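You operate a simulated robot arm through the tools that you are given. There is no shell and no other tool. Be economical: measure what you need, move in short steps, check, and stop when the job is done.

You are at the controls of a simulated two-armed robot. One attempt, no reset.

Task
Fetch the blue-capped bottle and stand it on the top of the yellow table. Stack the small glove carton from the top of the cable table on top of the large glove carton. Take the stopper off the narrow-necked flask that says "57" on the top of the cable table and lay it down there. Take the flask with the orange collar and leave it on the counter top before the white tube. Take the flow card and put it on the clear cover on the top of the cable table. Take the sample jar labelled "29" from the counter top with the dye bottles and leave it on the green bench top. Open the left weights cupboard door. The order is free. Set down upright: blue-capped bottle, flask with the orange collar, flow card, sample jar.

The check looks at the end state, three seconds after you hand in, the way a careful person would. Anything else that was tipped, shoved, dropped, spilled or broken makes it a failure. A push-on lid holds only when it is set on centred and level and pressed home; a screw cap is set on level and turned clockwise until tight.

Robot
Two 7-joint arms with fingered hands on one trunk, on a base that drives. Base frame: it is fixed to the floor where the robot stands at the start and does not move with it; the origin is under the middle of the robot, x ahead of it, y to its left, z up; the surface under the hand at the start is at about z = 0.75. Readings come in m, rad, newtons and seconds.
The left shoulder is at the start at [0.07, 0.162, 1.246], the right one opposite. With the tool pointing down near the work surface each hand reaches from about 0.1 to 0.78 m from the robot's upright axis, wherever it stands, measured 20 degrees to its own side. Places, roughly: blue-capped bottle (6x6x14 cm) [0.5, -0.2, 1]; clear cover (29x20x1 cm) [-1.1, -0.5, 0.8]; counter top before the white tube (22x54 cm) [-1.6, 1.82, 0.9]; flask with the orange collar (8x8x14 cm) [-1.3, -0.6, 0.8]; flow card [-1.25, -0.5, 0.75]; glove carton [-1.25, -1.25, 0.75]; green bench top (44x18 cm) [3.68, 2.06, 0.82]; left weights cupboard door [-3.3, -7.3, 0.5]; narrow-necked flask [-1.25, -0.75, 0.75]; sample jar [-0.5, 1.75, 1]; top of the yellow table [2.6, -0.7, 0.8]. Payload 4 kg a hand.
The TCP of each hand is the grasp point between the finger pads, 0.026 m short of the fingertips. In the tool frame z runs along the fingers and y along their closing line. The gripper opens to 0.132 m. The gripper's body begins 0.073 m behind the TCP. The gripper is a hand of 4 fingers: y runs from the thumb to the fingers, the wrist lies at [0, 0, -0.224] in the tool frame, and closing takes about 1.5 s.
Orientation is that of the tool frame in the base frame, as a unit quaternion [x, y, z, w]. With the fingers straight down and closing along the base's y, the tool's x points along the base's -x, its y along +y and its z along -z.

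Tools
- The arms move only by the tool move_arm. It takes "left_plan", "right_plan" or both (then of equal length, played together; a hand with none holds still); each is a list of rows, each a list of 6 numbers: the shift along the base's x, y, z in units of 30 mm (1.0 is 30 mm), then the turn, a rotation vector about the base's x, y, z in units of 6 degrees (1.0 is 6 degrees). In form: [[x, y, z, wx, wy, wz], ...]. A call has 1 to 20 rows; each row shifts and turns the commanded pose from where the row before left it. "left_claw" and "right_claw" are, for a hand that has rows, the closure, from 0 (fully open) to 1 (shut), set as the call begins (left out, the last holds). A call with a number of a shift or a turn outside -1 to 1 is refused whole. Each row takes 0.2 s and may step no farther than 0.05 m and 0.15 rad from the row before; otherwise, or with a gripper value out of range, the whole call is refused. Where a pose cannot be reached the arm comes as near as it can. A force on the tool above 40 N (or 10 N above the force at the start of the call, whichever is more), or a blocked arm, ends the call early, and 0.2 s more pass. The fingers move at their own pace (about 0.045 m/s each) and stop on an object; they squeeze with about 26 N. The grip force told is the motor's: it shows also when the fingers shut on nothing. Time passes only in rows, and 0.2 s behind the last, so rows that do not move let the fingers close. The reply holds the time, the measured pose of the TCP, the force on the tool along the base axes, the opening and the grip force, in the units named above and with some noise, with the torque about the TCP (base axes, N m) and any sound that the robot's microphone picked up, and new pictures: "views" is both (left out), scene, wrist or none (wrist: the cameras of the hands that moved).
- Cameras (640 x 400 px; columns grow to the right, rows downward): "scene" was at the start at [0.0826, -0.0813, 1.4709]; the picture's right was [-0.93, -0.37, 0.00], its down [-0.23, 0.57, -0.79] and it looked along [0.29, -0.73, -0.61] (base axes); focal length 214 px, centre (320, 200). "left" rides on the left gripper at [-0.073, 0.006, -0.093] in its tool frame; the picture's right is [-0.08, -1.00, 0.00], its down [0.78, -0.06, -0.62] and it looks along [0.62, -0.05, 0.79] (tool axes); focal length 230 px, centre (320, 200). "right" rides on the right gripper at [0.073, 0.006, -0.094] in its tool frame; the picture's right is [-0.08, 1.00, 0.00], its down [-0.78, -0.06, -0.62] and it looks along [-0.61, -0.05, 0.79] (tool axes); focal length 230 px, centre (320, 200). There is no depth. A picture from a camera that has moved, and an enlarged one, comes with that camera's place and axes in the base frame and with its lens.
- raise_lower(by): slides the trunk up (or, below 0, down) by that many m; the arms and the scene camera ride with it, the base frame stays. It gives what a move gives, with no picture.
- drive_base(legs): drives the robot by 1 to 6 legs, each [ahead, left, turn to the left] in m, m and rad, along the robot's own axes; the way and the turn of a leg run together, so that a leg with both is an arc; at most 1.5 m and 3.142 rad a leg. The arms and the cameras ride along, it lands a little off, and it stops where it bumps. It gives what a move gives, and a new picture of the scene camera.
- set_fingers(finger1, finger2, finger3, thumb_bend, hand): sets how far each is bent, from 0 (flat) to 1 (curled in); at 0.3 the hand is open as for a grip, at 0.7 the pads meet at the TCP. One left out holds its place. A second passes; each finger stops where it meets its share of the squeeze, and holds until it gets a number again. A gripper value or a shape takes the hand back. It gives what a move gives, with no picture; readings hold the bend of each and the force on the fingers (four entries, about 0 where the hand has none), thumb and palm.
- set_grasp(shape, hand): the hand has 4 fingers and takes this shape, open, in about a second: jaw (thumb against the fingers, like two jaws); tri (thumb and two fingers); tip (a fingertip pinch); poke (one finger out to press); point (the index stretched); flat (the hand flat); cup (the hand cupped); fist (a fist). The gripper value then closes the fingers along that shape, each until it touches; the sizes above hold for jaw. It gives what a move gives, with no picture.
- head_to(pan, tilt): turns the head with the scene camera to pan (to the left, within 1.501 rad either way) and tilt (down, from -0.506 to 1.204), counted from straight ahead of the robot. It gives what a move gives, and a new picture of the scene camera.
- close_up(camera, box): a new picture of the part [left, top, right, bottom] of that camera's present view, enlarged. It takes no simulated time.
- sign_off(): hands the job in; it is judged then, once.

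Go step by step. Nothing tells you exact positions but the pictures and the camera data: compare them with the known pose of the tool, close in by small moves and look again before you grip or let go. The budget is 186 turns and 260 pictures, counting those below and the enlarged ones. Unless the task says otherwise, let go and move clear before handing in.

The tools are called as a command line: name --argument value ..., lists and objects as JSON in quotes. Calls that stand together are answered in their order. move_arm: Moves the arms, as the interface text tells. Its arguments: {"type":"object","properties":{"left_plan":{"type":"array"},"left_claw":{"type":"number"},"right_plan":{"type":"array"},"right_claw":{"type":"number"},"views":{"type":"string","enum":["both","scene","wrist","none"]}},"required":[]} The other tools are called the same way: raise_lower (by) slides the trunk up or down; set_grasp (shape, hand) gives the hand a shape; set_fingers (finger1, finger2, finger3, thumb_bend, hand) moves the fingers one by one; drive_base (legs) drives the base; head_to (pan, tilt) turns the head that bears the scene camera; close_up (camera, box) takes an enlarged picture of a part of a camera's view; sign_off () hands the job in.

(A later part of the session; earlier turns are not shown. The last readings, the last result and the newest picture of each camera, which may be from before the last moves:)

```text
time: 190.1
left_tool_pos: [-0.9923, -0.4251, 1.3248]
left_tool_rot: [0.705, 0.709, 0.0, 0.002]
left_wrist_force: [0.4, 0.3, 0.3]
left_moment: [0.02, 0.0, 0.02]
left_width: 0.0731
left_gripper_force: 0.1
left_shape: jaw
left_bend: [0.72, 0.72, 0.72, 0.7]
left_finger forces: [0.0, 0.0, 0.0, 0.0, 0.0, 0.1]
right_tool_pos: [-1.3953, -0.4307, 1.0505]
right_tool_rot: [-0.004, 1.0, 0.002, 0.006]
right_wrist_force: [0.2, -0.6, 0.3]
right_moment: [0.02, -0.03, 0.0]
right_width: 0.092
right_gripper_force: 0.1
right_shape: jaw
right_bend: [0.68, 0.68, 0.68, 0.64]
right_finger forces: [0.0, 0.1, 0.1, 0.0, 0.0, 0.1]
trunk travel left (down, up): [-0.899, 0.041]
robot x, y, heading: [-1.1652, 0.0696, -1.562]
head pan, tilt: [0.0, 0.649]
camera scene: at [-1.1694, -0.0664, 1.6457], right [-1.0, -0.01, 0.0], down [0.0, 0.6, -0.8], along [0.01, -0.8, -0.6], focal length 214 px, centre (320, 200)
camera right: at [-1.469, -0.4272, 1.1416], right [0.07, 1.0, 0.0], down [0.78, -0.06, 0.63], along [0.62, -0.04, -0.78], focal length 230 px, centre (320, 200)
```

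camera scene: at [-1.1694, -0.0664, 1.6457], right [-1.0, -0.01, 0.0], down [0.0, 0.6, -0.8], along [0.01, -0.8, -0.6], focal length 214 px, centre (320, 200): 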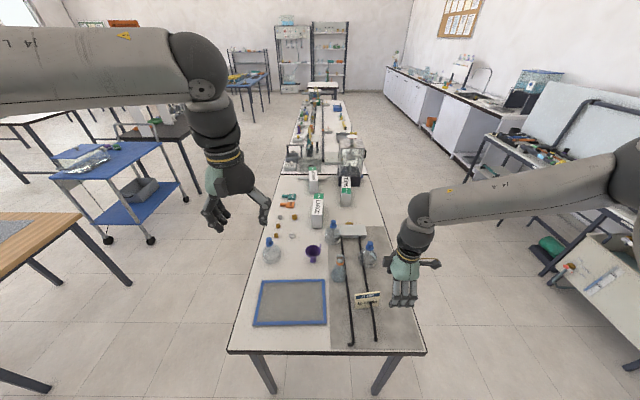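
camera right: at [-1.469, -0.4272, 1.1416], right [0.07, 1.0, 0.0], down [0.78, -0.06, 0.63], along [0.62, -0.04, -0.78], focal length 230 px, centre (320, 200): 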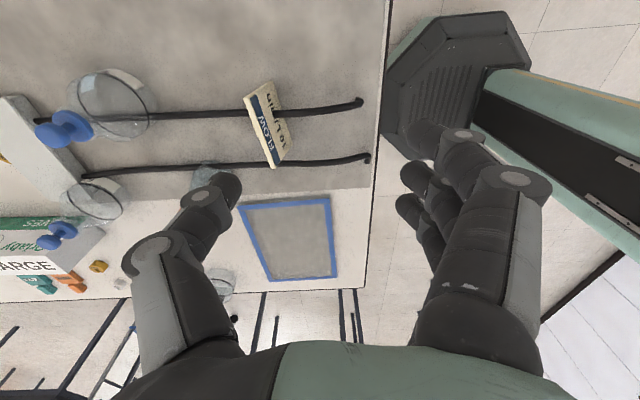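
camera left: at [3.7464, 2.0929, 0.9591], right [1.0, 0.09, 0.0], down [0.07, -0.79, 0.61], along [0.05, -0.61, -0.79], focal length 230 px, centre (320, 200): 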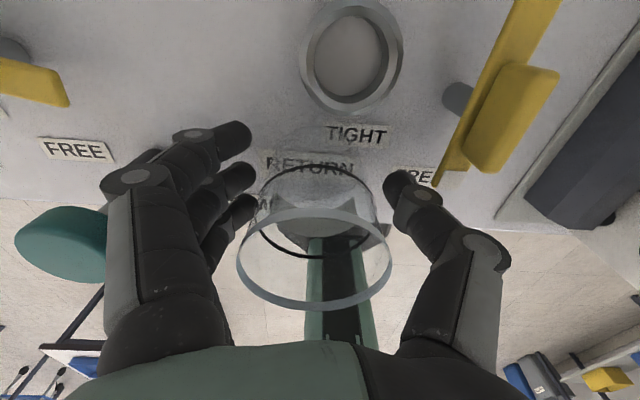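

close_up --camera "right" --box '[200, 60, 328, 190]'

close_up --camera "scene" --box '[320, 230, 416, 320]'

```text
3.08 times, centred on (264, 125) of right
camera zoom: at [-1.469, -0.4272, 1.1416], right [0.07, 1.0, 0.0], down [0.78, -0.06, 0.63], along [0.62, -0.04, -0.78], focal length 708 px, centre (492, 431)
```

zoom: 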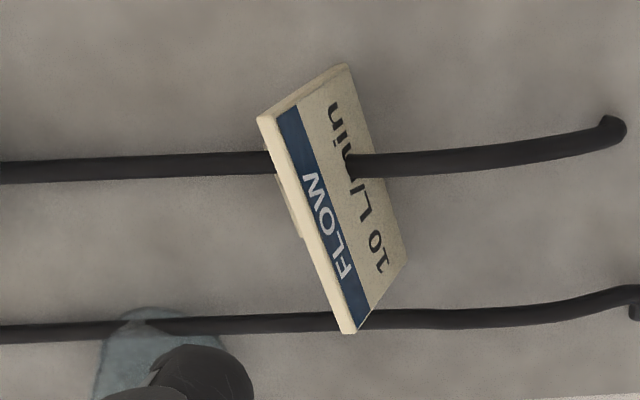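

```text
4.44 times, centred on (368, 275) of scene
camera zoom: at [-1.1694, -0.0664, 1.6457], right [-1.0, -0.01, 0.0], down [0.0, 0.6, -0.8], along [0.01, -0.8, -0.6], focal length 953 px, centre (107, -133)
```

zoom: 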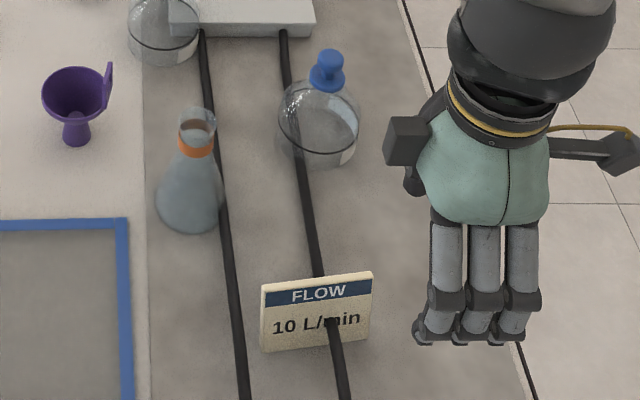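

Card centre ≈ [-1.35, -0.51], rotated about 9°, with its top near z≈0.85. I'll align the yaw, move above it and come partway down.

move_arm --right_plan '[[0.5, -0.88, 0, 0, 0, 0.5], [0.5, -0.88, 0, 0, 0, 0.5], [0.5, -0.88, 0, 0, 0, 0.5], [0, 0, -1, 0, 0, 0], [0, 0, -1, 0, 0, 0], [0, 0, -1, 0, 0, 0], [0, 0, -1, 0, 0, 0]]' --views "wrist"

close_up --camera "scene" --box '[310, 230, 438, 330]'

```text
time: 191.7
left_tool_pos: [-0.9889, -0.4257, 1.3253]
left_tool_rot: [0.706, 0.709, 0.0, 0.002]
left_wrist_force: [-0.4, -0.5, 0.1]
left_moment: [0.03, 0.01, -0.01]
left_width: 0.0731
left_gripper_force: 0.1
left_shape: jaw
left_bend: [0.72, 0.72, 0.72, 0.7]
left_finger forces: [0.0, 0.0, 0.1, 0.0, 0.0, 0.1]
right_tool_pos: [-1.4353, -0.4334, 1.0148]
right_tool_rot: [-0.081, 0.997, 0.001, 0.007]
right_wrist_force: [0.2, -0.7, -0.2]
right_moment: [0.03, 0.01, 0.01]
right_width: 0.092
right_gripper_force: 0.0
right_shape: jaw
right_bend: [0.68, 0.68, 0.68, 0.64]
right_finger forces: [0.0, 0.0, 0.1, 0.0, 0.1, 0.1]
right hand out of reach, approached as far as the arm can: row 1, 2, 3, 4, 5, 6, 7
trunk travel left (down, up): [-0.899, 0.041]
robot x, y, heading: [-1.1703, 0.0732, -1.565]
head pan, tilt: [0.0, 0.649]
camera right: at [-1.5091, -0.4406, 1.1059], right [-0.09, 1.0, 0.0], down [0.78, 0.06, 0.63], along [0.63, 0.06, -0.78], focal length 230 px, centre (320, 200)
```

right: 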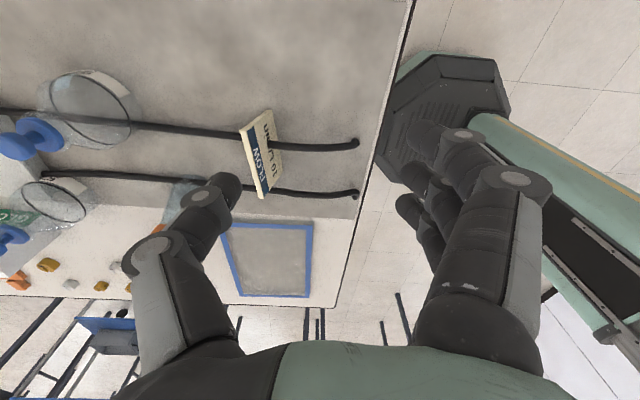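

```text
4.00 times, centred on (374, 280) of scene
camera zoom: at [-1.1699, -0.0664, 1.6457], right [-1.0, -0.01, 0.0], down [0.0, 0.6, -0.8], along [0.01, -0.8, -0.6], focal length 858 px, centre (104, -120)
```

zoom: 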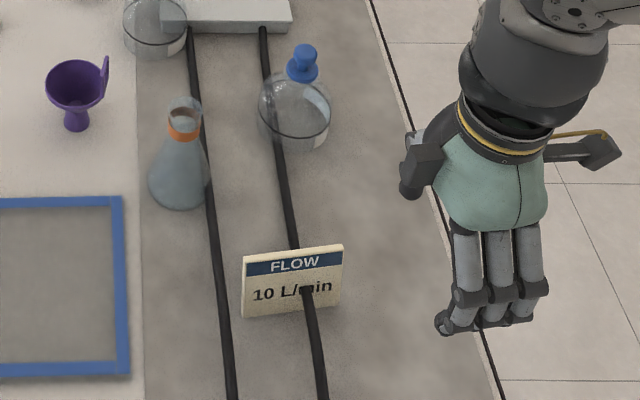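

The arm slid outward: a reach limit with this yaw. Shifting the base 10 cm left and lowering the trunk should bring the card into the comfortable zone. I'll also zoom on the flask labels.

close_up --camera "right" --box '[0, 50, 160, 150]'

drive_base --legs '[[0, 0.12, 0]]'

raise_lower --by -0.1

move_arm --right_plan '[[-0.5, -0.7, 0, 0, 0, 0], [-0.5, -0.7, 0, 0, 0, 0], [-0.2, -0.7, 0, 0, 0, 0]]' --views "wrist"

```text
4.00 times, centred on (80, 100) of right
camera zoom: at [-1.5091, -0.4406, 1.1059], right [-0.09, 1.0, 0.0], down [0.78, 0.06, 0.63], along [0.63, 0.06, -0.78], focal length 920 px, centre (1280, 600)
```

zoom: 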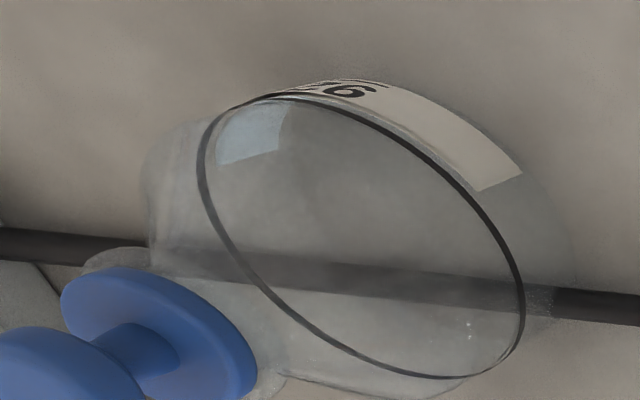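

```text
time: 193.0
left_tool_pos: [-0.8756, -0.4252, 1.3254]
left_tool_rot: [0.706, 0.708, 0.001, 0.003]
left_wrist_force: [-0.7, -0.3, 0.1]
left_moment: [-0.02, -0.02, 0.0]
left_width: 0.0732
left_gripper_force: 0.0
left_shape: jaw
left_bend: [0.72, 0.72, 0.72, 0.7]
left_finger forces: [0.0, 0.0, 0.1, 0.1, 0.0, 0.1]
right_tool_pos: [-1.3193, -0.4319, 1.0127]
right_tool_rot: [-0.081, 0.997, 0.001, 0.008]
right_wrist_force: [-0.4, 0.5, 0.2]
right_moment: [0.03, 0.0, 0.02]
right_width: 0.0919
right_gripper_force: 0.1
right_shape: jaw
right_bend: [0.68, 0.68, 0.68, 0.64]
right_finger forces: [0.1, 0.0, 0.0, 0.0, 0.0, 0.1]
trunk travel left (down, up): [-0.899, 0.041]
robot x, y, heading: [-1.0529, 0.0713, -1.561]
head pan, tilt: [0.0, 0.649]
camera scene: at [-1.0551, -0.0656, 1.6457], right [-1.0, -0.01, 0.0], down [0.0, 0.6, -0.8], along [0.01, -0.8, -0.6], focal length 214 px, centre (320, 200)
```

scene: 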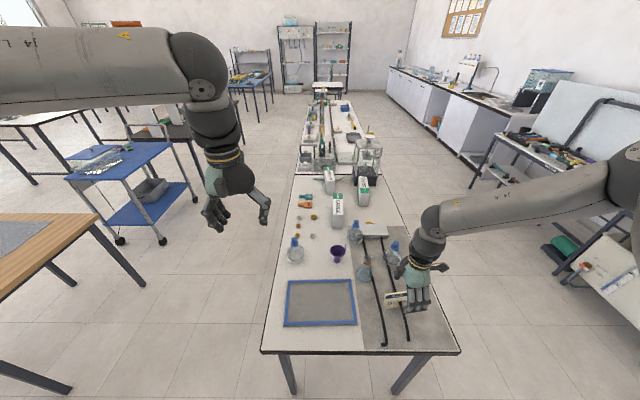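

```text
time: 194.3
left_tool_pos: [-0.8717, -0.4254, 1.225]
left_tool_rot: [0.706, 0.708, 0.0, 0.001]
left_wrist_force: [-0.8, -0.1, 0.6]
left_moment: [-0.01, -0.01, -0.01]
left_width: 0.0733
left_gripper_force: 0.1
left_shape: jaw
left_bend: [0.72, 0.72, 0.72, 0.7]
left_finger forces: [0.1, 0.1, 0.0, 0.0, 0.1, 0.1]
right_tool_pos: [-1.317, -0.4324, 0.9144]
right_tool_rot: [-0.079, 0.997, 0.0, 0.007]
right_wrist_force: [-0.3, 0.5, -0.3]
right_moment: [-0.02, 0.01, 0.0]
right_width: 0.0918
right_gripper_force: 0.1
right_shape: jaw
right_bend: [0.68, 0.68, 0.68, 0.64]
right_finger forces: [0.0, 0.0, 0.0, 0.0, 0.1, 0.0]
trunk travel left (down, up): [-0.799, 0.141]
robot x, y, heading: [-1.0517, 0.075, -1.565]
head pan, tilt: [0.0, 0.649]
```

```text
time: 195.1
left_tool_pos: [-0.8721, -0.4254, 1.2243]
left_tool_rot: [0.706, 0.708, -0.001, 0.002]
left_wrist_force: [0.4, 0.2, 0.3]
left_moment: [-0.02, -0.01, -0.01]
left_width: 0.0732
left_gripper_force: 0.1
left_shape: jaw
left_bend: [0.72, 0.72, 0.72, 0.7]
left_finger forces: [0.0, 0.0, 0.1, 0.0, 0.1, 0.0]
right_tool_pos: [-1.3611, -0.484, 0.9267]
right_tool_rot: [-0.08, 0.997, 0.001, 0.007]
right_wrist_force: [0.1, 0.1, -0.4]
right_moment: [-0.01, 0.02, 0.02]
right_width: 0.092
right_gripper_force: 0.1
right_shape: jaw
right_bend: [0.68, 0.68, 0.68, 0.64]
right_finger forces: [0.0, 0.1, 0.0, 0.1, 0.1, 0.0]
right hand out of reach, approached as far as the arm can: row 1, 2, 3
trunk travel left (down, up): [-0.799, 0.141]
robot x, y, heading: [-1.0486, 0.0722, -1.567]
head pan, tilt: [0.0, 0.649]
camera right: at [-1.4347, -0.4907, 1.019], right [-0.08, 1.0, 0.0], down [0.78, 0.06, 0.63], along [0.63, 0.05, -0.78], focal length 230 px, centre (320, 200)
```

right: 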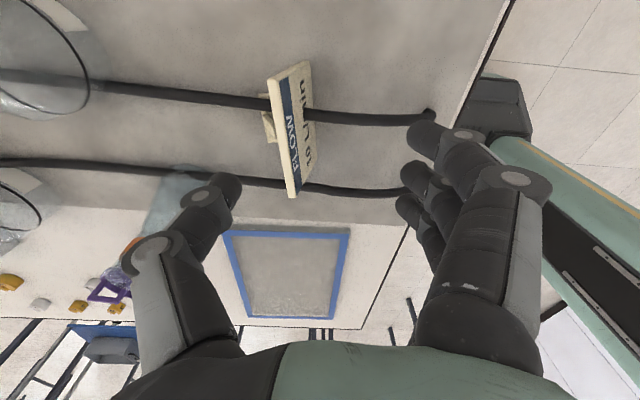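

The wrist yaw is near its limit. I'll turn the hand the other way (same closing line, thumb and fingers swapped).

move_arm --right_plan '[[0, 0, 0.3, 0, 0, -1], [0, 0, 0, 0, 0, -1], [0, 0, 0, 0, 0, -1], [0, 0, 0, 0, 0, -1], [0, 0, 0, 0, 0, -1], [0, 0, 0, 0, 0, -1], [0, 0, 0, 0, 0, -1], [0, 0, 0, 0, 0, -1], [0, 0, 0, 0, 0, -1], [0, 0, 0, 0, 0, -1], [0, 0, 0, 0, 0, -1], [0, 0, 0, 0, 0, -1], [0, 0, 0, 0, 0, -1], [0, 0, 0, 0, 0, -1], [0, 0, 0, 0, 0, -1], [0, 0, 0, 0, 0, -1], [0, 0, 0, 0, 0, -1], [0, 0, 0, 0, 0, -1], [0, 0, 0, 0, 0, -1], [0, 0, 0, 0, 0, -1]]' --views "none"

move_arm --right_plan '[[0, 0, 0, 0, 0, -1], [0, 0, 0, 0, 0, -1], [0, 0, 0, 0, 0, -1], [0, 0, 0, 0, 0, -1], [0, 0, 0, 0, 0, -1], [0, 0, 0, 0, 0, -1], [0, 0, 0, 0, 0, -1], [0, 0, 0, 0, 0, -1], [0, 0, 0, 0, 0, -1], [0, 0, 0, 0, 0, -1]]' --views "wrist"

```text
time: 199.3
left_tool_pos: [-0.8725, -0.4249, 1.2245]
left_tool_rot: [0.706, 0.708, -0.001, 0.001]
left_wrist_force: [0.3, -0.6, 1.2]
left_moment: [-0.04, 0.01, -0.03]
left_width: 0.0733
left_gripper_force: 0.1
left_shape: jaw
left_bend: [0.72, 0.72, 0.72, 0.7]
left_finger forces: [0.0, 0.0, 0.0, 0.0, 0.1, 0.1]
right_tool_pos: [-1.3612, -0.4839, 0.9361]
right_tool_rot: [0.824, 0.566, -0.005, 0.004]
right_wrist_force: [-0.4, -0.3, -0.4]
right_moment: [0.02, 0.03, 0.05]
right_width: 0.092
right_gripper_force: 0.1
right_shape: jaw
right_bend: [0.68, 0.68, 0.68, 0.64]
right_finger forces: [0.0, 0.0, 0.0, 0.0, 0.0, 0.0]
trunk travel left (down, up): [-0.799, 0.141]
robot x, y, heading: [-1.0501, 0.0729, -1.564]
head pan, tilt: [0.0, 0.649]
```

```text
time: 201.5
left_tool_pos: [-0.8716, -0.4249, 1.2257]
left_tool_rot: [0.706, 0.708, -0.001, 0.001]
left_wrist_force: [-0.1, -0.3, 0.4]
left_moment: [-0.02, -0.01, 0.0]
left_width: 0.0733
left_gripper_force: 0.1
left_shape: jaw
left_bend: [0.72, 0.72, 0.72, 0.7]
left_finger forces: [0.0, 0.0, 0.0, 0.0, 0.1, 0.0]
right_tool_pos: [-1.3601, -0.4842, 0.9369]
right_tool_rot: [0.997, 0.08, -0.007, 0.001]
right_wrist_force: [-0.4, 1.2, 0.3]
right_moment: [-0.01, 0.0, 0.0]
right_width: 0.0924
right_gripper_force: 0.0
right_shape: jaw
right_bend: [0.68, 0.68, 0.68, 0.64]
right_finger forces: [0.0, 0.0, 0.1, 0.1, 0.0, 0.1]
trunk travel left (down, up): [-0.799, 0.141]
robot x, y, heading: [-1.0506, 0.0723, -1.563]
head pan, tilt: [0.0, 0.649]
camera right: at [-1.2859, -0.478, 1.0278], right [0.08, -1.0, 0.0], down [-0.78, -0.06, 0.63], along [-0.62, -0.05, -0.78], focal length 230 px, centre (320, 200)
```

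right: 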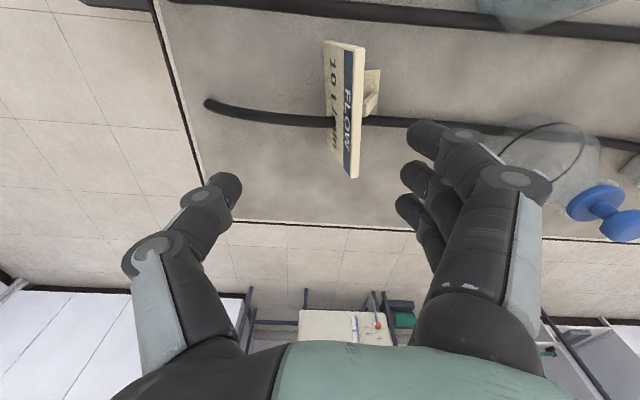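

Good view. The card is at [-1.35, -0.507], and the hand frames it with thumb north and fingers south. I'll shift and descend.

move_arm --right_plan '[[0.33, -0.8, 0, 0, 0, 0], [0, 0, -0.7, 0, 0, 0], [0, 0, -0.7, 0, 0, 0], [0, 0, -0.7, 0, 0, 0]]' --views "wrist"

```text
time: 202.5
left_tool_pos: [-0.8721, -0.4261, 1.2247]
left_tool_rot: [0.705, 0.709, 0.0, 0.002]
left_wrist_force: [-0.4, -0.1, -0.6]
left_moment: [-0.01, 0.04, -0.01]
left_width: 0.0729
left_gripper_force: 0.1
left_shape: jaw
left_bend: [0.72, 0.72, 0.72, 0.7]
left_finger forces: [0.0, 0.1, 0.1, 0.0, 0.0, 0.0]
right_tool_pos: [-1.3731, -0.4698, 0.9117]
right_tool_rot: [0.997, 0.081, -0.006, 0.003]
right_wrist_force: [0.1, 0.0, 0.7]
right_moment: [-0.05, 0.03, 0.0]
right_width: 0.092
right_gripper_force: 0.1
right_shape: jaw
right_bend: [0.68, 0.68, 0.68, 0.64]
right_finger forces: [0.0, 0.0, 0.0, 0.0, 0.1, 0.0]
right hand out of reach, approached as far as the arm can: row 1, 2, 3, 4
trunk travel left (down, up): [-0.799, 0.141]
robot x, y, heading: [-1.0514, 0.0731, -1.566]
head pan, tilt: [0.0, 0.649]
camera right: at [-1.2981, -0.4644, 1.0036], right [0.08, -1.0, 0.0], down [-0.78, -0.06, 0.63], along [-0.62, -0.06, -0.78], focal length 230 px, centre (320, 200)
```

right: 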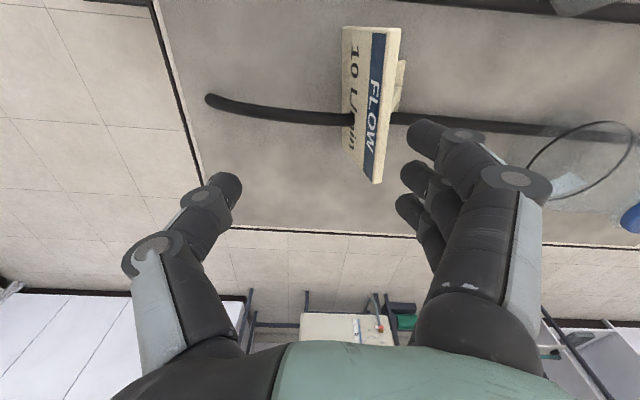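

The limit persists, so picking the card from the west side with the hand's default yaw is better; flask labels also face west. I'll restore the right hand's yaw while raising it, back off, and go round.

move_arm --right_plan '[[0, 0.3, 0.9, 0, 0, 0.9], [0, 0.3, 0.9, 0, 0, 0.9], [0, 0.3, 0.9, 0, 0, 0.9], [0, 0.3, 0.9, 0, 0, 0.9], [0, 0, 0.9, 0, 0, 0.9], [0, 0, 0.9, 0, 0, 0.9], [0, 0, 0.9, 0, 0, 0.9], [0, 0, 0.9, 0, 0, 0.9], [0, 0, 0, 0, 0, 0.9], [0, 0, 0, 0, 0, 0.9], [0, 0, 0, 0, 0, 0.9], [0, 0, 0, 0, 0, 0.9], [0, 0, 0, 0, 0, 0.9], [0, 0, 0, 0, 0, 0.9], [0, 0, 0, 0, 0, 0.9]]' --views "none"

drive_base --legs '[[-0.33, 0, 0], [0, -0.92, 0]]'

```text
time: 205.7
left_tool_pos: [-0.8722, -0.4256, 1.2249]
left_tool_rot: [0.706, 0.708, 0.0, 0.002]
left_wrist_force: [0.2, 0.1, -0.8]
left_moment: [-0.02, 0.0, -0.04]
left_width: 0.0733
left_gripper_force: 0.0
left_shape: jaw
left_bend: [0.72, 0.72, 0.72, 0.7]
left_finger forces: [0.0, 0.0, 0.0, 0.0, 0.0, 0.1]
right_tool_pos: [-1.3727, -0.4342, 1.1277]
right_tool_rot: [0.705, 0.709, -0.005, 0.006]
right_wrist_force: [0.4, 0.4, -0.6]
right_moment: [0.02, 0.02, -0.05]
right_width: 0.0922
right_gripper_force: 0.0
right_shape: jaw
right_bend: [0.68, 0.68, 0.68, 0.64]
right_finger forces: [0.1, 0.1, 0.0, 0.0, 0.0, 0.1]
trunk travel left (down, up): [-0.799, 0.141]
robot x, y, heading: [-1.0537, 0.0718, -1.564]
head pan, tilt: [0.0, 0.649]
```

```text
time: 212.3
left_tool_pos: [-1.7904, -0.1033, 1.2243]
left_tool_rot: [0.707, 0.707, -0.001, 0.001]
left_wrist_force: [-0.1, -1.0, -0.2]
left_moment: [0.0, 0.02, -0.02]
left_width: 0.0733
left_gripper_force: 0.0
left_shape: jaw
left_bend: [0.72, 0.72, 0.72, 0.7]
left_finger forces: [0.1, 0.0, 0.0, 0.0, 0.0, 0.0]
right_tool_pos: [-2.2909, -0.1108, 1.1271]
right_tool_rot: [0.707, 0.708, -0.004, 0.006]
right_wrist_force: [-0.4, 0.3, 0.3]
right_moment: [0.01, 0.0, -0.04]
right_width: 0.092
right_gripper_force: 0.0
right_shape: jaw
right_bend: [0.68, 0.68, 0.68, 0.64]
right_finger forces: [0.1, 0.0, 0.1, 0.1, 0.0, 0.1]
trunk travel left (down, up): [-0.799, 0.141]
robot x, y, heading: [-1.9677, 0.392, -1.57]
head pan, tilt: [0.0, 0.649]
camera scene: at [-1.9674, 0.2573, 1.5457], right [-1.0, 0.0, 0.0], down [0.0, 0.6, -0.8], along [0.0, -0.8, -0.6], focal length 214 px, centre (320, 200)
```

scene: 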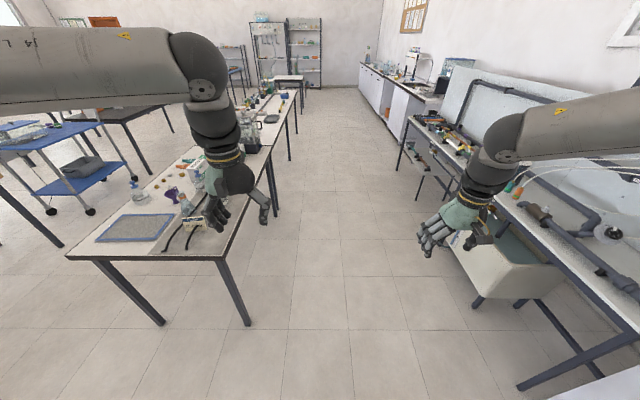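

The west aisle is wide. I'll drive alongside the table and turn to face it (+x) so the left hand can take the card.

drive_base --legs '[[1.1, 0, 0], [0, 0, 1.57]]'

close_up --camera "scene" --box '[160, 150, 480, 350]'

```text
time: 221.8
left_tool_pos: [-1.4661, -0.5257, 1.2246]
left_tool_rot: [-0.002, 1.0, 0.002, 0.001]
left_wrist_force: [-0.3, -0.9, 0.6]
left_moment: [0.01, 0.01, -0.03]
left_width: 0.0733
left_gripper_force: 0.0
left_shape: jaw
left_bend: [0.72, 0.72, 0.72, 0.7]
left_finger forces: [0.0, 0.1, 0.0, 0.0, 0.0, 0.0]
right_tool_pos: [-1.4548, -1.0277, 1.1278]
right_tool_rot: [-0.002, 1.0, 0.001, 0.007]
right_wrist_force: [-0.1, 0.0, -0.1]
right_moment: [-0.05, 0.01, 0.01]
right_width: 0.0919
right_gripper_force: 0.1
right_shape: jaw
right_bend: [0.68, 0.68, 0.68, 0.64]
right_finger forces: [0.0, 0.1, 0.0, 0.0, 0.0, 0.0]
trunk travel left (down, up): [-0.799, 0.141]
robot x, y, heading: [-1.9661, -0.7051, 0.007]
head pan, tilt: [0.0, 0.649]
camera scene: at [-1.8262, -0.7061, 1.5457], right [0.01, -1.0, 0.0], down [-0.6, -0.01, -0.8], along [0.8, 0.01, -0.6], focal length 214 px, centre (320, 200)
```

scene: 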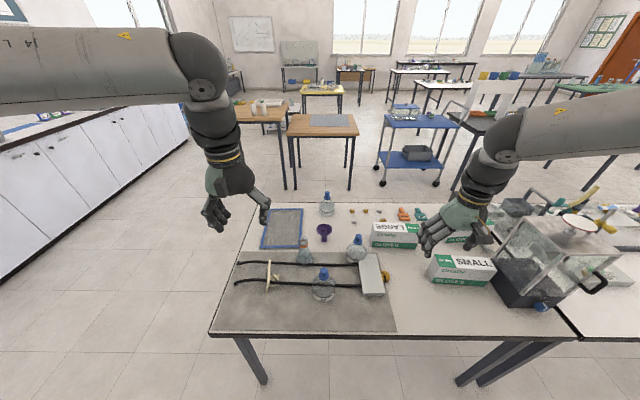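

```text
2.00 times, centred on (320, 250) of scene
camera zoom: at [-1.8262, -0.7061, 1.5457], right [0.01, -1.0, 0.0], down [-0.6, -0.01, -0.8], along [0.8, 0.01, -0.6], focal length 429 px, centre (320, 100)
```

zoom: 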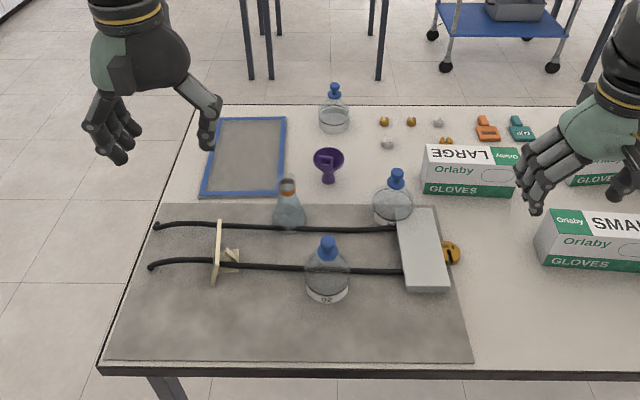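

close_up --camera "scene" --box '[250, 225, 394, 315]'

close_up --camera "scene" --box '[330, 220, 378, 270]'

```text
4.44 times, centred on (322, 270) of scene
camera zoom: at [-1.8262, -0.7061, 1.5457], right [0.01, -1.0, 0.0], down [-0.6, -0.01, -0.8], along [0.8, 0.01, -0.6], focal length 953 px, centre (311, -111)
```

zoom: 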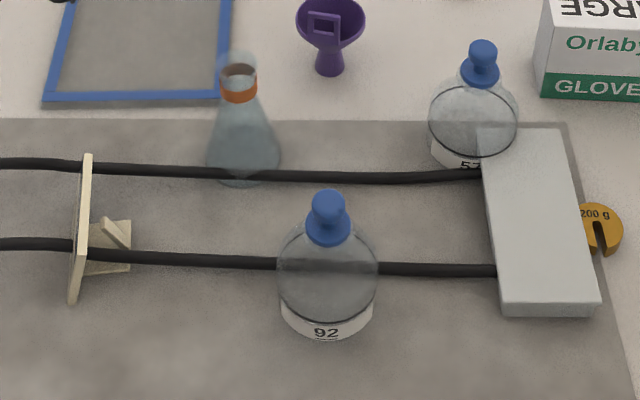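

```text
8.00 times, centred on (354, 245) of scene
camera zoom: at [-1.8262, -0.7061, 1.5457], right [0.01, -1.0, 0.0], down [-0.6, -0.01, -0.8], along [0.8, 0.01, -0.6], focal length 1716 px, centre (48, -160)
```

zoom: 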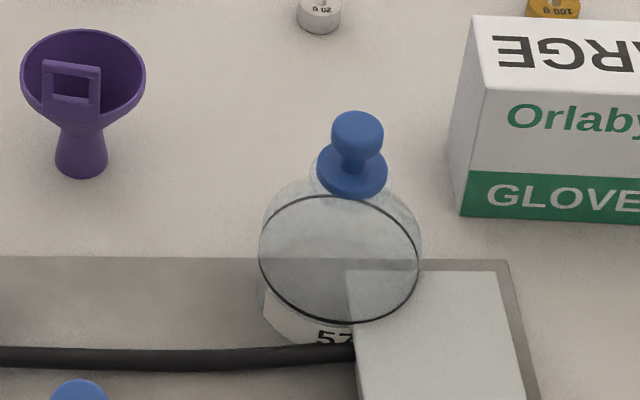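

Flask "57" is the one by the grey box at about [-1.24, -0.90]; the west one is "92". Now the left hand goes for the flow card: lower the trunk, yaw 10° to match it, and hover.

raise_lower --by -0.09

move_arm --left_plan '[[0.8, 0.12, 0, 0, 0, 0.35], [0.8, 0.12, 0, 0, 0, 0.35], [0.8, 0.12, 0, 0, 0, 0.35], [0.8, 0.12, 0, 0, 0, 0.35], [0.66, 0.14, 0, 0, 0, 0.3], [0, 0, -0.9, 0, 0, 0], [0, 0, -0.9, 0, 0, 0], [0, 0, -0.9, 0, 0, 0], [0, 0, -0.9, 0, 0, 0], [0, 0, -0.9, 0, 0, 0], [0, 0, -0.9, 0, 0, 0]]' --left_claw 0.3 --views "wrist"

close_up --camera "scene" --box '[240, 200, 336, 300]'

```text
time: 223.0
left_tool_pos: [-1.4662, -0.5253, 1.1339]
left_tool_rot: [-0.002, 1.0, 0.001, 0.001]
left_wrist_force: [0.1, 0.3, 0.1]
left_moment: [0.0, -0.02, -0.01]
left_width: 0.0731
left_gripper_force: 0.1
left_shape: jaw
left_bend: [0.72, 0.72, 0.72, 0.7]
left_finger forces: [0.0, 0.0, 0.0, 0.1, 0.1, 0.0]
right_tool_pos: [-1.4563, -1.0261, 1.0371]
right_tool_rot: [-0.002, 1.0, 0.0, 0.008]
right_wrist_force: [0.1, 0.8, -0.8]
right_moment: [0.03, 0.0, 0.02]
right_width: 0.092
right_gripper_force: 0.1
right_shape: jaw
right_bend: [0.68, 0.68, 0.68, 0.64]
right_finger forces: [0.0, 0.1, 0.0, 0.0, 0.0, 0.0]
trunk travel left (down, up): [-0.709, 0.231]
robot x, y, heading: [-1.9644, -0.7057, 0.011]
head pan, tilt: [0.0, 0.649]
```

```text
time: 225.4
left_tool_pos: [-1.3499, -0.5069, 0.9717]
left_tool_rot: [-0.092, 0.996, 0.0, 0.001]
left_wrist_force: [-0.3, 0.8, 0.2]
left_moment: [0.0, 0.02, 0.02]
left_width: 0.0918
left_gripper_force: 0.1
left_shape: jaw
left_bend: [0.68, 0.68, 0.68, 0.64]
left_finger forces: [0.0, 0.1, 0.1, 0.1, 0.0, 0.0]
right_tool_pos: [-1.456, -1.026, 1.0385]
right_tool_rot: [-0.003, 1.0, 0.0, 0.006]
right_wrist_force: [-0.2, -0.2, -0.5]
right_moment: [0.0, 0.0, 0.04]
right_width: 0.0919
right_gripper_force: 0.0
right_shape: jaw
right_bend: [0.68, 0.68, 0.68, 0.64]
right_finger forces: [0.0, 0.0, 0.0, 0.0, 0.0, 0.0]
trunk travel left (down, up): [-0.709, 0.231]
robot x, y, heading: [-1.9626, -0.7078, 0.011]
head pan, tilt: [0.0, 0.649]
camera left: at [-1.278, -0.4887, 1.0664], right [0.26, -0.97, 0.0], down [-0.76, -0.2, 0.61], along [-0.59, -0.16, -0.79], focal length 230 px, centre (320, 200)
```

left: 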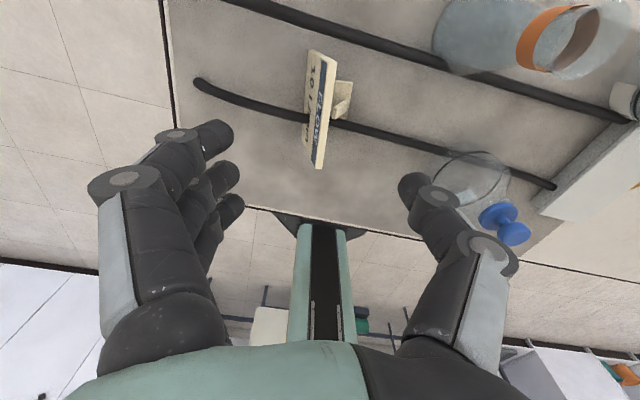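

```text
4.00 times, centred on (288, 250) of scene
camera zoom: at [-1.8254, -0.7055, 1.4557], right [0.01, -1.0, 0.0], down [-0.61, -0.01, -0.8], along [0.8, 0.01, -0.61], focal length 858 px, centre (448, 0)
```

zoom: 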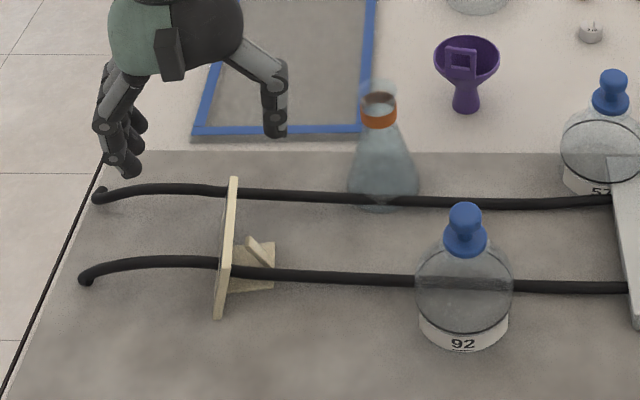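

Well aligned. Descending and pinching the card.

move_arm --left_plan '[[0.1, -0.12, -0.9, 0, 0, 0.2], [0, 0, -0.9, 0, 0, 0.2], [0, 0, -0.9, 0, 0, 0], [0, 0, -0.9, 0, 0, 0], [0, 0, -0.8, 0, 0, 0]]' --views "wrist"

```text
time: 226.6
left_tool_pos: [-1.3466, -0.5116, 0.8398]
left_tool_rot: [-0.113, 0.994, 0.001, 0.002]
left_wrist_force: [-0.6, 0.7, -0.3]
left_moment: [0.0, 0.01, 0.01]
left_width: 0.092
left_gripper_force: 0.0
left_shape: jaw
left_bend: [0.68, 0.68, 0.68, 0.64]
left_finger forces: [0.1, 0.0, 0.1, 0.0, 0.0, 0.0]
right_tool_pos: [-1.4548, -1.0257, 1.0364]
right_tool_rot: [-0.003, 1.0, 0.001, 0.006]
right_wrist_force: [0.4, 0.3, 0.3]
right_moment: [-0.02, -0.03, -0.02]
right_width: 0.092
right_gripper_force: 0.1
right_shape: jaw
right_bend: [0.68, 0.68, 0.68, 0.64]
right_finger forces: [0.0, 0.0, 0.1, 0.0, 0.0, 0.1]
trunk travel left (down, up): [-0.709, 0.231]
robot x, y, heading: [-1.9632, -0.7016, 0.009]
head pan, tilt: [0.0, 0.649]
camera left: at [-1.276, -0.4904, 0.9342], right [0.3, -0.95, 0.0], down [-0.75, -0.24, 0.61], along [-0.59, -0.18, -0.79], focal length 230 px, centre (320, 200)
```

left: 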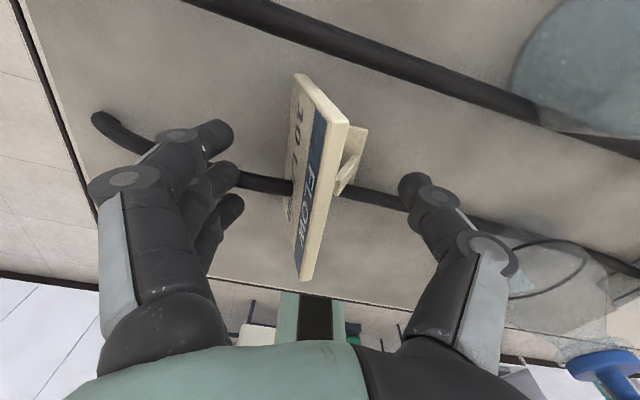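

move_arm --left_plan '[[0, 0, 0, 0, 0, -0.6], [0, 0, 0, 0, 0, 0], [0, 0, 0, 0, 0, 0], [0, 0, 0, 0, 0, 0], [0, 0, 0, 0, 0, 0], [0, 0, 0, 0, 0, 0], [0, 0, 0, 0, 0, 0], [0, 0, 0, 0, 0, 0], [0, 0, 0, 0, 0, 0]]' --left_claw 1 --views "wrist"

close_up --camera "scene" --box '[240, 200, 336, 300]'

```text
time: 228.6
left_tool_pos: [-1.3478, -0.5102, 0.8402]
left_tool_rot: [-0.082, 0.997, 0.002, 0.003]
left_wrist_force: [-0.1, 1.2, 2.6]
left_moment: [0.04, 0.04, 0.0]
left_width: 0.0041
left_gripper_force: 25.8
left_shape: jaw
left_bend: [0.7, 0.7, 0.7, 0.71]
left_finger forces: [8.0, 7.9, 7.9, 0.0, 22.8, 0.0]
right_tool_pos: [-1.4562, -1.0265, 1.0377]
right_tool_rot: [-0.003, 1.0, 0.0, 0.007]
right_wrist_force: [-0.3, 0.7, -1.0]
right_moment: [0.0, -0.02, 0.0]
right_width: 0.0919
right_gripper_force: 0.0
right_shape: jaw
right_bend: [0.68, 0.68, 0.68, 0.64]
right_finger forces: [0.0, 0.0, 0.1, 0.0, 0.0, 0.1]
trunk travel left (down, up): [-0.709, 0.231]
robot x, y, heading: [-1.9646, -0.7043, 0.007]
head pan, tilt: [0.0, 0.649]
camera left: at [-1.2753, -0.4946, 0.935], right [0.24, -0.97, 0.0], down [-0.77, -0.19, 0.61], along [-0.6, -0.15, -0.79], focal length 230 px, centre (320, 200)
```

left: 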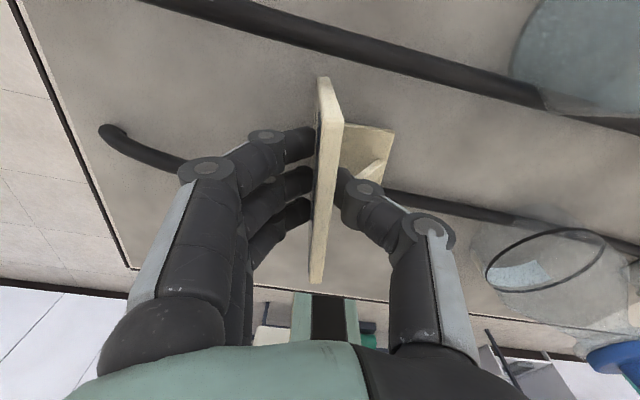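

```text
4.00 times, centred on (288, 250) of scene
camera zoom: at [-1.8265, -0.7058, 1.4557], right [0.01, -1.0, 0.0], down [-0.6, -0.01, -0.8], along [0.8, 0.01, -0.6], focal length 858 px, centre (448, 0)
```

zoom: 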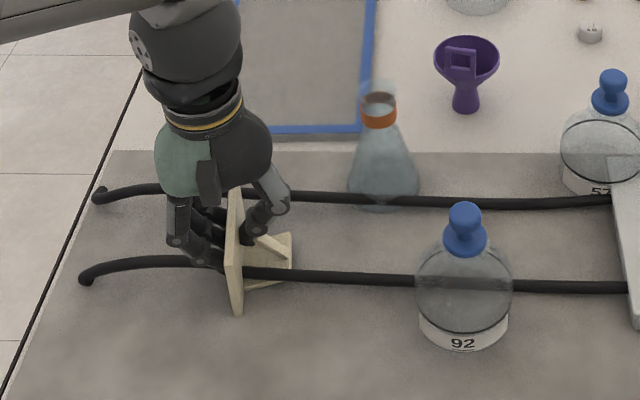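

The card is firmly pinched and level. I'll lift it straight up and carry it round to the north end.

move_arm --left_plan '[[0, 0, 0.5, 0, 0, 0], [0, 0, 1, 0, 0, 0], [0, 0, 1, 0, 0, 0], [0, 0, 1, 0, 0, 0], [0, 0, 1, 0, 0, 0], [0, 0, 1, 0, 0, 0], [0, 0, 1, 0, 0, 0], [0, 0, 1, 0, 0, 0], [0, 0, 1, 0, 0, 0]]' --views "scene"

drive_base --legs '[[-0.05, 0.6, 0], [0, 0.55, 0], [0.78, 0, 0], [0, 0, -1.575], [0.35, 0, 0]]'

```text
time: 230.6
left_tool_pos: [-1.3479, -0.5117, 1.097]
left_tool_rot: [-0.081, 0.997, 0.001, 0.002]
left_wrist_force: [-0.5, -0.2, 0.1]
left_moment: [0.02, -0.03, -0.01]
left_width: 0.0044
left_gripper_force: 25.6
left_shape: jaw
left_bend: [0.7, 0.7, 0.7, 0.71]
left_finger forces: [7.7, 7.6, 7.8, 0.0, 23.2, 0.0]
right_tool_pos: [-1.4567, -1.0283, 1.038]
right_tool_rot: [-0.002, 1.0, 0.001, 0.007]
right_wrist_force: [0.2, 0.2, -0.1]
right_moment: [0.02, -0.04, 0.02]
right_width: 0.0922
right_gripper_force: 0.0
right_shape: jaw
right_bend: [0.68, 0.68, 0.68, 0.64]
right_finger forces: [0.1, 0.1, 0.0, 0.0, 0.1, 0.0]
trunk travel left (down, up): [-0.709, 0.231]
robot x, y, heading: [-1.9654, -0.7071, 0.009]
head pan, tilt: [0.0, 0.649]
camera scene: at [-1.8271, -0.7067, 1.4557], right [0.01, -1.0, 0.0], down [-0.6, -0.01, -0.8], along [0.8, 0.01, -0.6], focal length 214 px, centre (320, 200)
```

scene: 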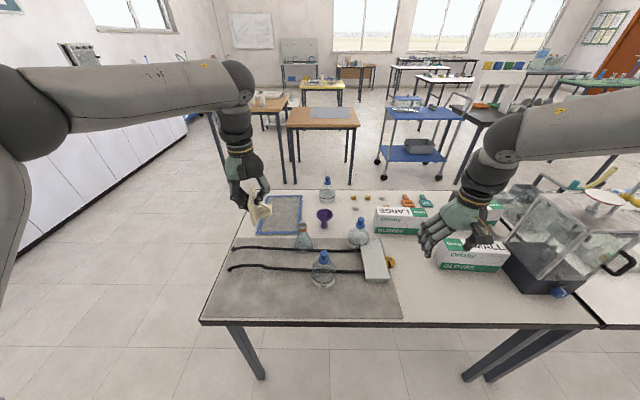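

```text
time: 246.3
left_tool_pos: [-1.0661, -0.5258, 1.0975]
left_tool_rot: [0.655, 0.756, -0.001, 0.002]
left_wrist_force: [-1.2, -1.0, -0.2]
left_moment: [0.0, -0.03, 0.01]
left_width: 0.0047
left_gripper_force: 26.1
left_shape: jaw
left_bend: [0.7, 0.7, 0.7, 0.71]
left_finger forces: [7.7, 7.7, 7.6, 0.1, 23.0, 0.1]
right_tool_pos: [-1.5776, -0.4045, 1.0383]
right_tool_rot: [0.712, 0.702, -0.004, 0.006]
right_wrist_force: [0.9, -0.7, 0.1]
right_moment: [0.02, 0.0, 0.01]
right_width: 0.0922
right_gripper_force: 0.1
right_shape: jaw
right_bend: [0.68, 0.68, 0.68, 0.64]
right_finger forces: [0.0, 0.0, 0.0, 0.1, 0.0, 0.0]
trunk travel left (down, up): [-0.709, 0.231]
robot x, y, heading: [-1.2483, 0.0964, -1.58]
head pan, tilt: [0.0, 0.649]
camera scene: at [-1.2493, -0.0416, 1.4558], right [-1.0, 0.01, 0.0], down [0.01, 0.6, -0.8], along [-0.01, -0.8, -0.6], focal length 214 px, centre (320, 200)
```

scene: 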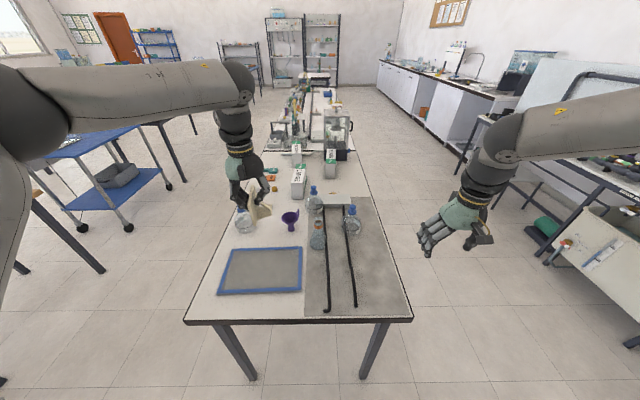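

Over the cover. I'll centre at [-1.037, -0.545] and lower to just above it.

move_arm --left_plan '[[0.5, -0.32, -0.5, 0, 0, 0], [0.47, -0.32, -0.5, 0, 0, 0], [0, 0, -1, 0, 0, 0], [0, 0, -1, 0, 0, 0], [0, 0, -1, 0, 0, 0], [0, 0, -1, 0, 0, 0], [0, 0, -1, 0, 0, 0], [0, 0, -1, 0, 0, 0], [0, 0, -0.2, 0, 0, 0]]' --views "both"

close_up --camera "scene" --box '[200, 210, 328, 300]'

```text
time: 248.3
left_tool_pos: [-1.0358, -0.5441, 0.8801]
left_tool_rot: [0.655, 0.755, 0.0, 0.002]
left_wrist_force: [0.2, 0.7, -0.1]
left_moment: [0.02, -0.02, -0.05]
left_width: 0.0045
left_gripper_force: 26.1
left_shape: jaw
left_bend: [0.7, 0.7, 0.7, 0.71]
left_finger forces: [7.8, 7.7, 7.7, 0.0, 23.1, 0.0]
right_tool_pos: [-1.5791, -0.405, 1.038]
right_tool_rot: [0.712, 0.702, -0.004, 0.006]
right_wrist_force: [0.3, 0.7, -0.3]
right_moment: [-0.01, 0.02, 0.0]
right_width: 0.092
right_gripper_force: 0.0
right_shape: jaw
right_bend: [0.68, 0.68, 0.68, 0.64]
right_finger forces: [0.1, 0.0, 0.1, 0.0, 0.0, 0.0]
trunk travel left (down, up): [-0.709, 0.231]
robot x, y, heading: [-1.2456, 0.0947, -1.583]
head pan, tilt: [0.0, 0.649]
camera scene: at [-1.2494, -0.0425, 1.4557], right [-1.0, 0.01, 0.0], down [0.01, 0.6, -0.8], along [-0.01, -0.8, -0.6], focal length 214 px, centre (320, 200)
camera left: at [-1.0197, -0.6158, 0.9737], right [-0.98, -0.22, 0.0], down [-0.17, 0.77, 0.61], along [-0.13, 0.6, -0.79], focal length 230 px, centre (320, 200)
```

scene: 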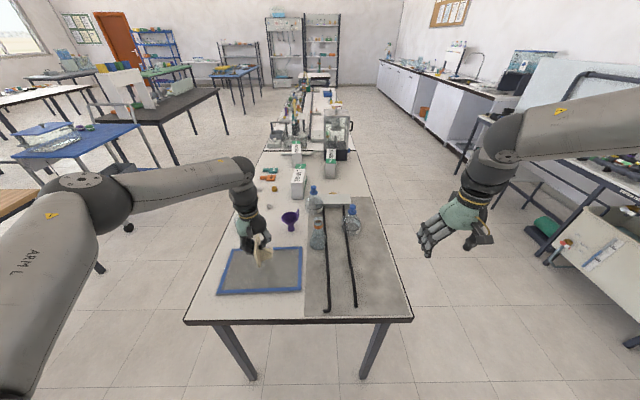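
left: 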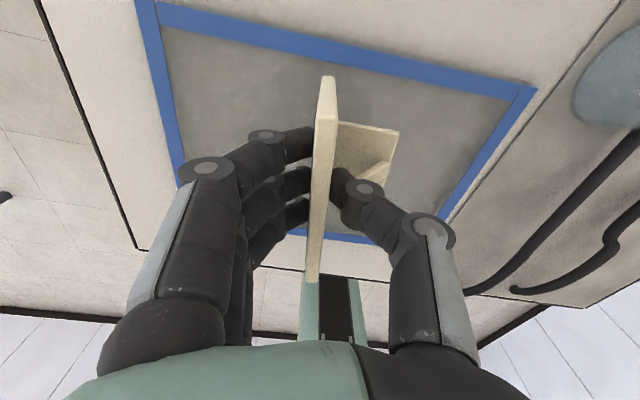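

```text
4.44 times, centred on (264, 255) of scene
camera zoom: at [-1.2494, -0.0425, 1.4557], right [-1.0, 0.01, 0.0], down [0.01, 0.6, -0.8], along [-0.01, -0.8, -0.6], focal length 953 px, centre (569, -44)
```

zoom: 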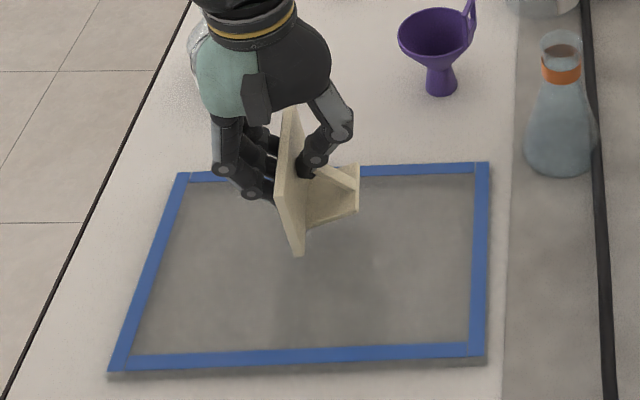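

move_arm --left_plan '[[0, 0, -0.4, 0, 0, 0], [0, 0, -0.27, 0, 0, 0], [0, 0, 0, 0, 0, 0]]' --views "none"

move_arm --left_plan '[[0, 0, -0.12, 0, 0, 0], [0, 0, 0, 0, 0, 0]]' --views "none"

close_up --camera "scene" --box '[232, 220, 296, 284]'

```text
time: 249.1
left_tool_pos: [-1.0372, -0.5455, 0.8594]
left_tool_rot: [0.656, 0.755, 0.0, 0.002]
left_wrist_force: [0.3, 0.5, -0.4]
left_moment: [-0.02, -0.02, -0.03]
left_width: 0.0046
left_gripper_force: 26.1
left_shape: jaw
left_bend: [0.7, 0.7, 0.7, 0.71]
left_finger forces: [7.7, 7.6, 7.7, 0.1, 22.9, 0.0]
right_tool_pos: [-1.5783, -0.4063, 1.0386]
right_tool_rot: [0.713, 0.701, -0.005, 0.006]
right_wrist_force: [-0.1, 0.2, 0.3]
right_moment: [-0.02, 0.03, -0.01]
right_width: 0.0919
right_gripper_force: 0.0
right_shape: jaw
right_bend: [0.68, 0.68, 0.68, 0.64]
right_finger forces: [0.0, 0.0, 0.0, 0.0, 0.0, 0.0]
trunk travel left (down, up): [-0.709, 0.231]
robot x, y, heading: [-1.2474, 0.0975, -1.586]
head pan, tilt: [0.0, 0.649]
```

```text
time: 249.7
left_tool_pos: [-1.0369, -0.5448, 0.8571]
left_tool_rot: [0.655, 0.755, 0.0, 0.002]
left_wrist_force: [0.1, 0.1, -0.2]
left_moment: [-0.02, -0.01, 0.0]
left_width: 0.0045
left_gripper_force: 26.2
left_shape: jaw
left_bend: [0.7, 0.7, 0.7, 0.71]
left_finger forces: [7.7, 7.7, 7.8, 0.0, 23.1, 0.1]
right_tool_pos: [-1.5794, -0.4057, 1.0378]
right_tool_rot: [0.712, 0.702, -0.005, 0.006]
right_wrist_force: [0.4, 1.0, -0.1]
right_moment: [0.0, -0.03, -0.02]
right_width: 0.092
right_gripper_force: 0.0
right_shape: jaw
right_bend: [0.68, 0.68, 0.68, 0.64]
right_finger forces: [0.0, 0.0, 0.1, 0.0, 0.1, 0.0]
trunk travel left (down, up): [-0.709, 0.231]
robot x, y, heading: [-1.2468, 0.0953, -1.58]
head pan, tilt: [0.0, 0.649]
```

```text
6.25 times, centred on (264, 252) of scene
camera zoom: at [-1.2493, -0.0426, 1.4557], right [-1.0, 0.01, 0.0], down [0.01, 0.6, -0.8], along [-0.01, -0.8, -0.6], focal length 1340 px, centre (670, -125)
```

zoom: 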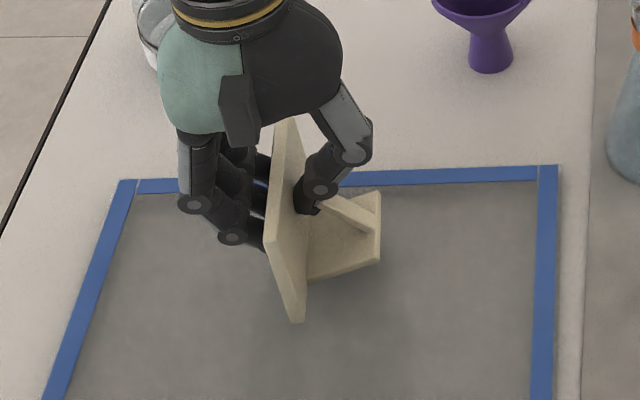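

move_arm --left_plan '[[0, 0, -0.1, 0, 0, 0], [0, 0, 0, 0, 0, 0]]' --views "none"

move_arm --left_plan '[[0, 0, -0.1, 0, 0, 0], [0, 0, 0, 0, 0, 0]]' --views "none"

```text
time: 250.3
left_tool_pos: [-1.0365, -0.5446, 0.8536]
left_tool_rot: [0.655, 0.756, -0.002, 0.003]
left_wrist_force: [0.2, 0.4, -0.1]
left_moment: [-0.01, 0.0, -0.02]
left_width: 0.0046
left_gripper_force: 26.2
left_shape: jaw
left_bend: [0.7, 0.7, 0.7, 0.71]
left_finger forces: [7.7, 7.8, 7.7, 0.0, 22.9, 0.0]
right_tool_pos: [-1.5779, -0.4053, 1.0381]
right_tool_rot: [0.713, 0.701, -0.004, 0.006]
right_wrist_force: [-0.2, 0.4, -0.4]
right_moment: [0.0, 0.05, -0.04]
right_width: 0.0919
right_gripper_force: 0.1
right_shape: jaw
right_bend: [0.68, 0.68, 0.68, 0.64]
right_finger forces: [0.1, 0.1, 0.0, 0.0, 0.0, 0.0]
trunk travel left (down, up): [-0.709, 0.231]
robot x, y, heading: [-1.2429, 0.0931, -1.586]
head pan, tilt: [0.0, 0.649]
```

```text
time: 250.9
left_tool_pos: [-1.036, -0.5444, 0.8509]
left_tool_rot: [0.655, 0.756, -0.001, 0.003]
left_wrist_force: [0.6, 1.1, 4.7]
left_moment: [0.01, -0.03, 0.03]
left_width: 0.0045
left_gripper_force: 25.9
left_shape: jaw
left_bend: [0.7, 0.7, 0.7, 0.71]
left_finger forces: [8.0, 8.1, 8.2, 0.0, 24.0, 0.1]
right_tool_pos: [-1.5792, -0.4052, 1.0383]
right_tool_rot: [0.712, 0.702, -0.004, 0.006]
right_wrist_force: [0.4, -0.5, 0.2]
right_moment: [0.0, 0.03, 0.04]
right_width: 0.0921
right_gripper_force: 0.1
right_shape: jaw
right_bend: [0.68, 0.68, 0.68, 0.64]
right_finger forces: [0.0, 0.0, 0.0, 0.0, 0.0, 0.0]
trunk travel left (down, up): [-0.709, 0.231]
robot x, y, heading: [-1.2494, 0.0896, -1.586]
head pan, tilt: [0.0, 0.649]
```

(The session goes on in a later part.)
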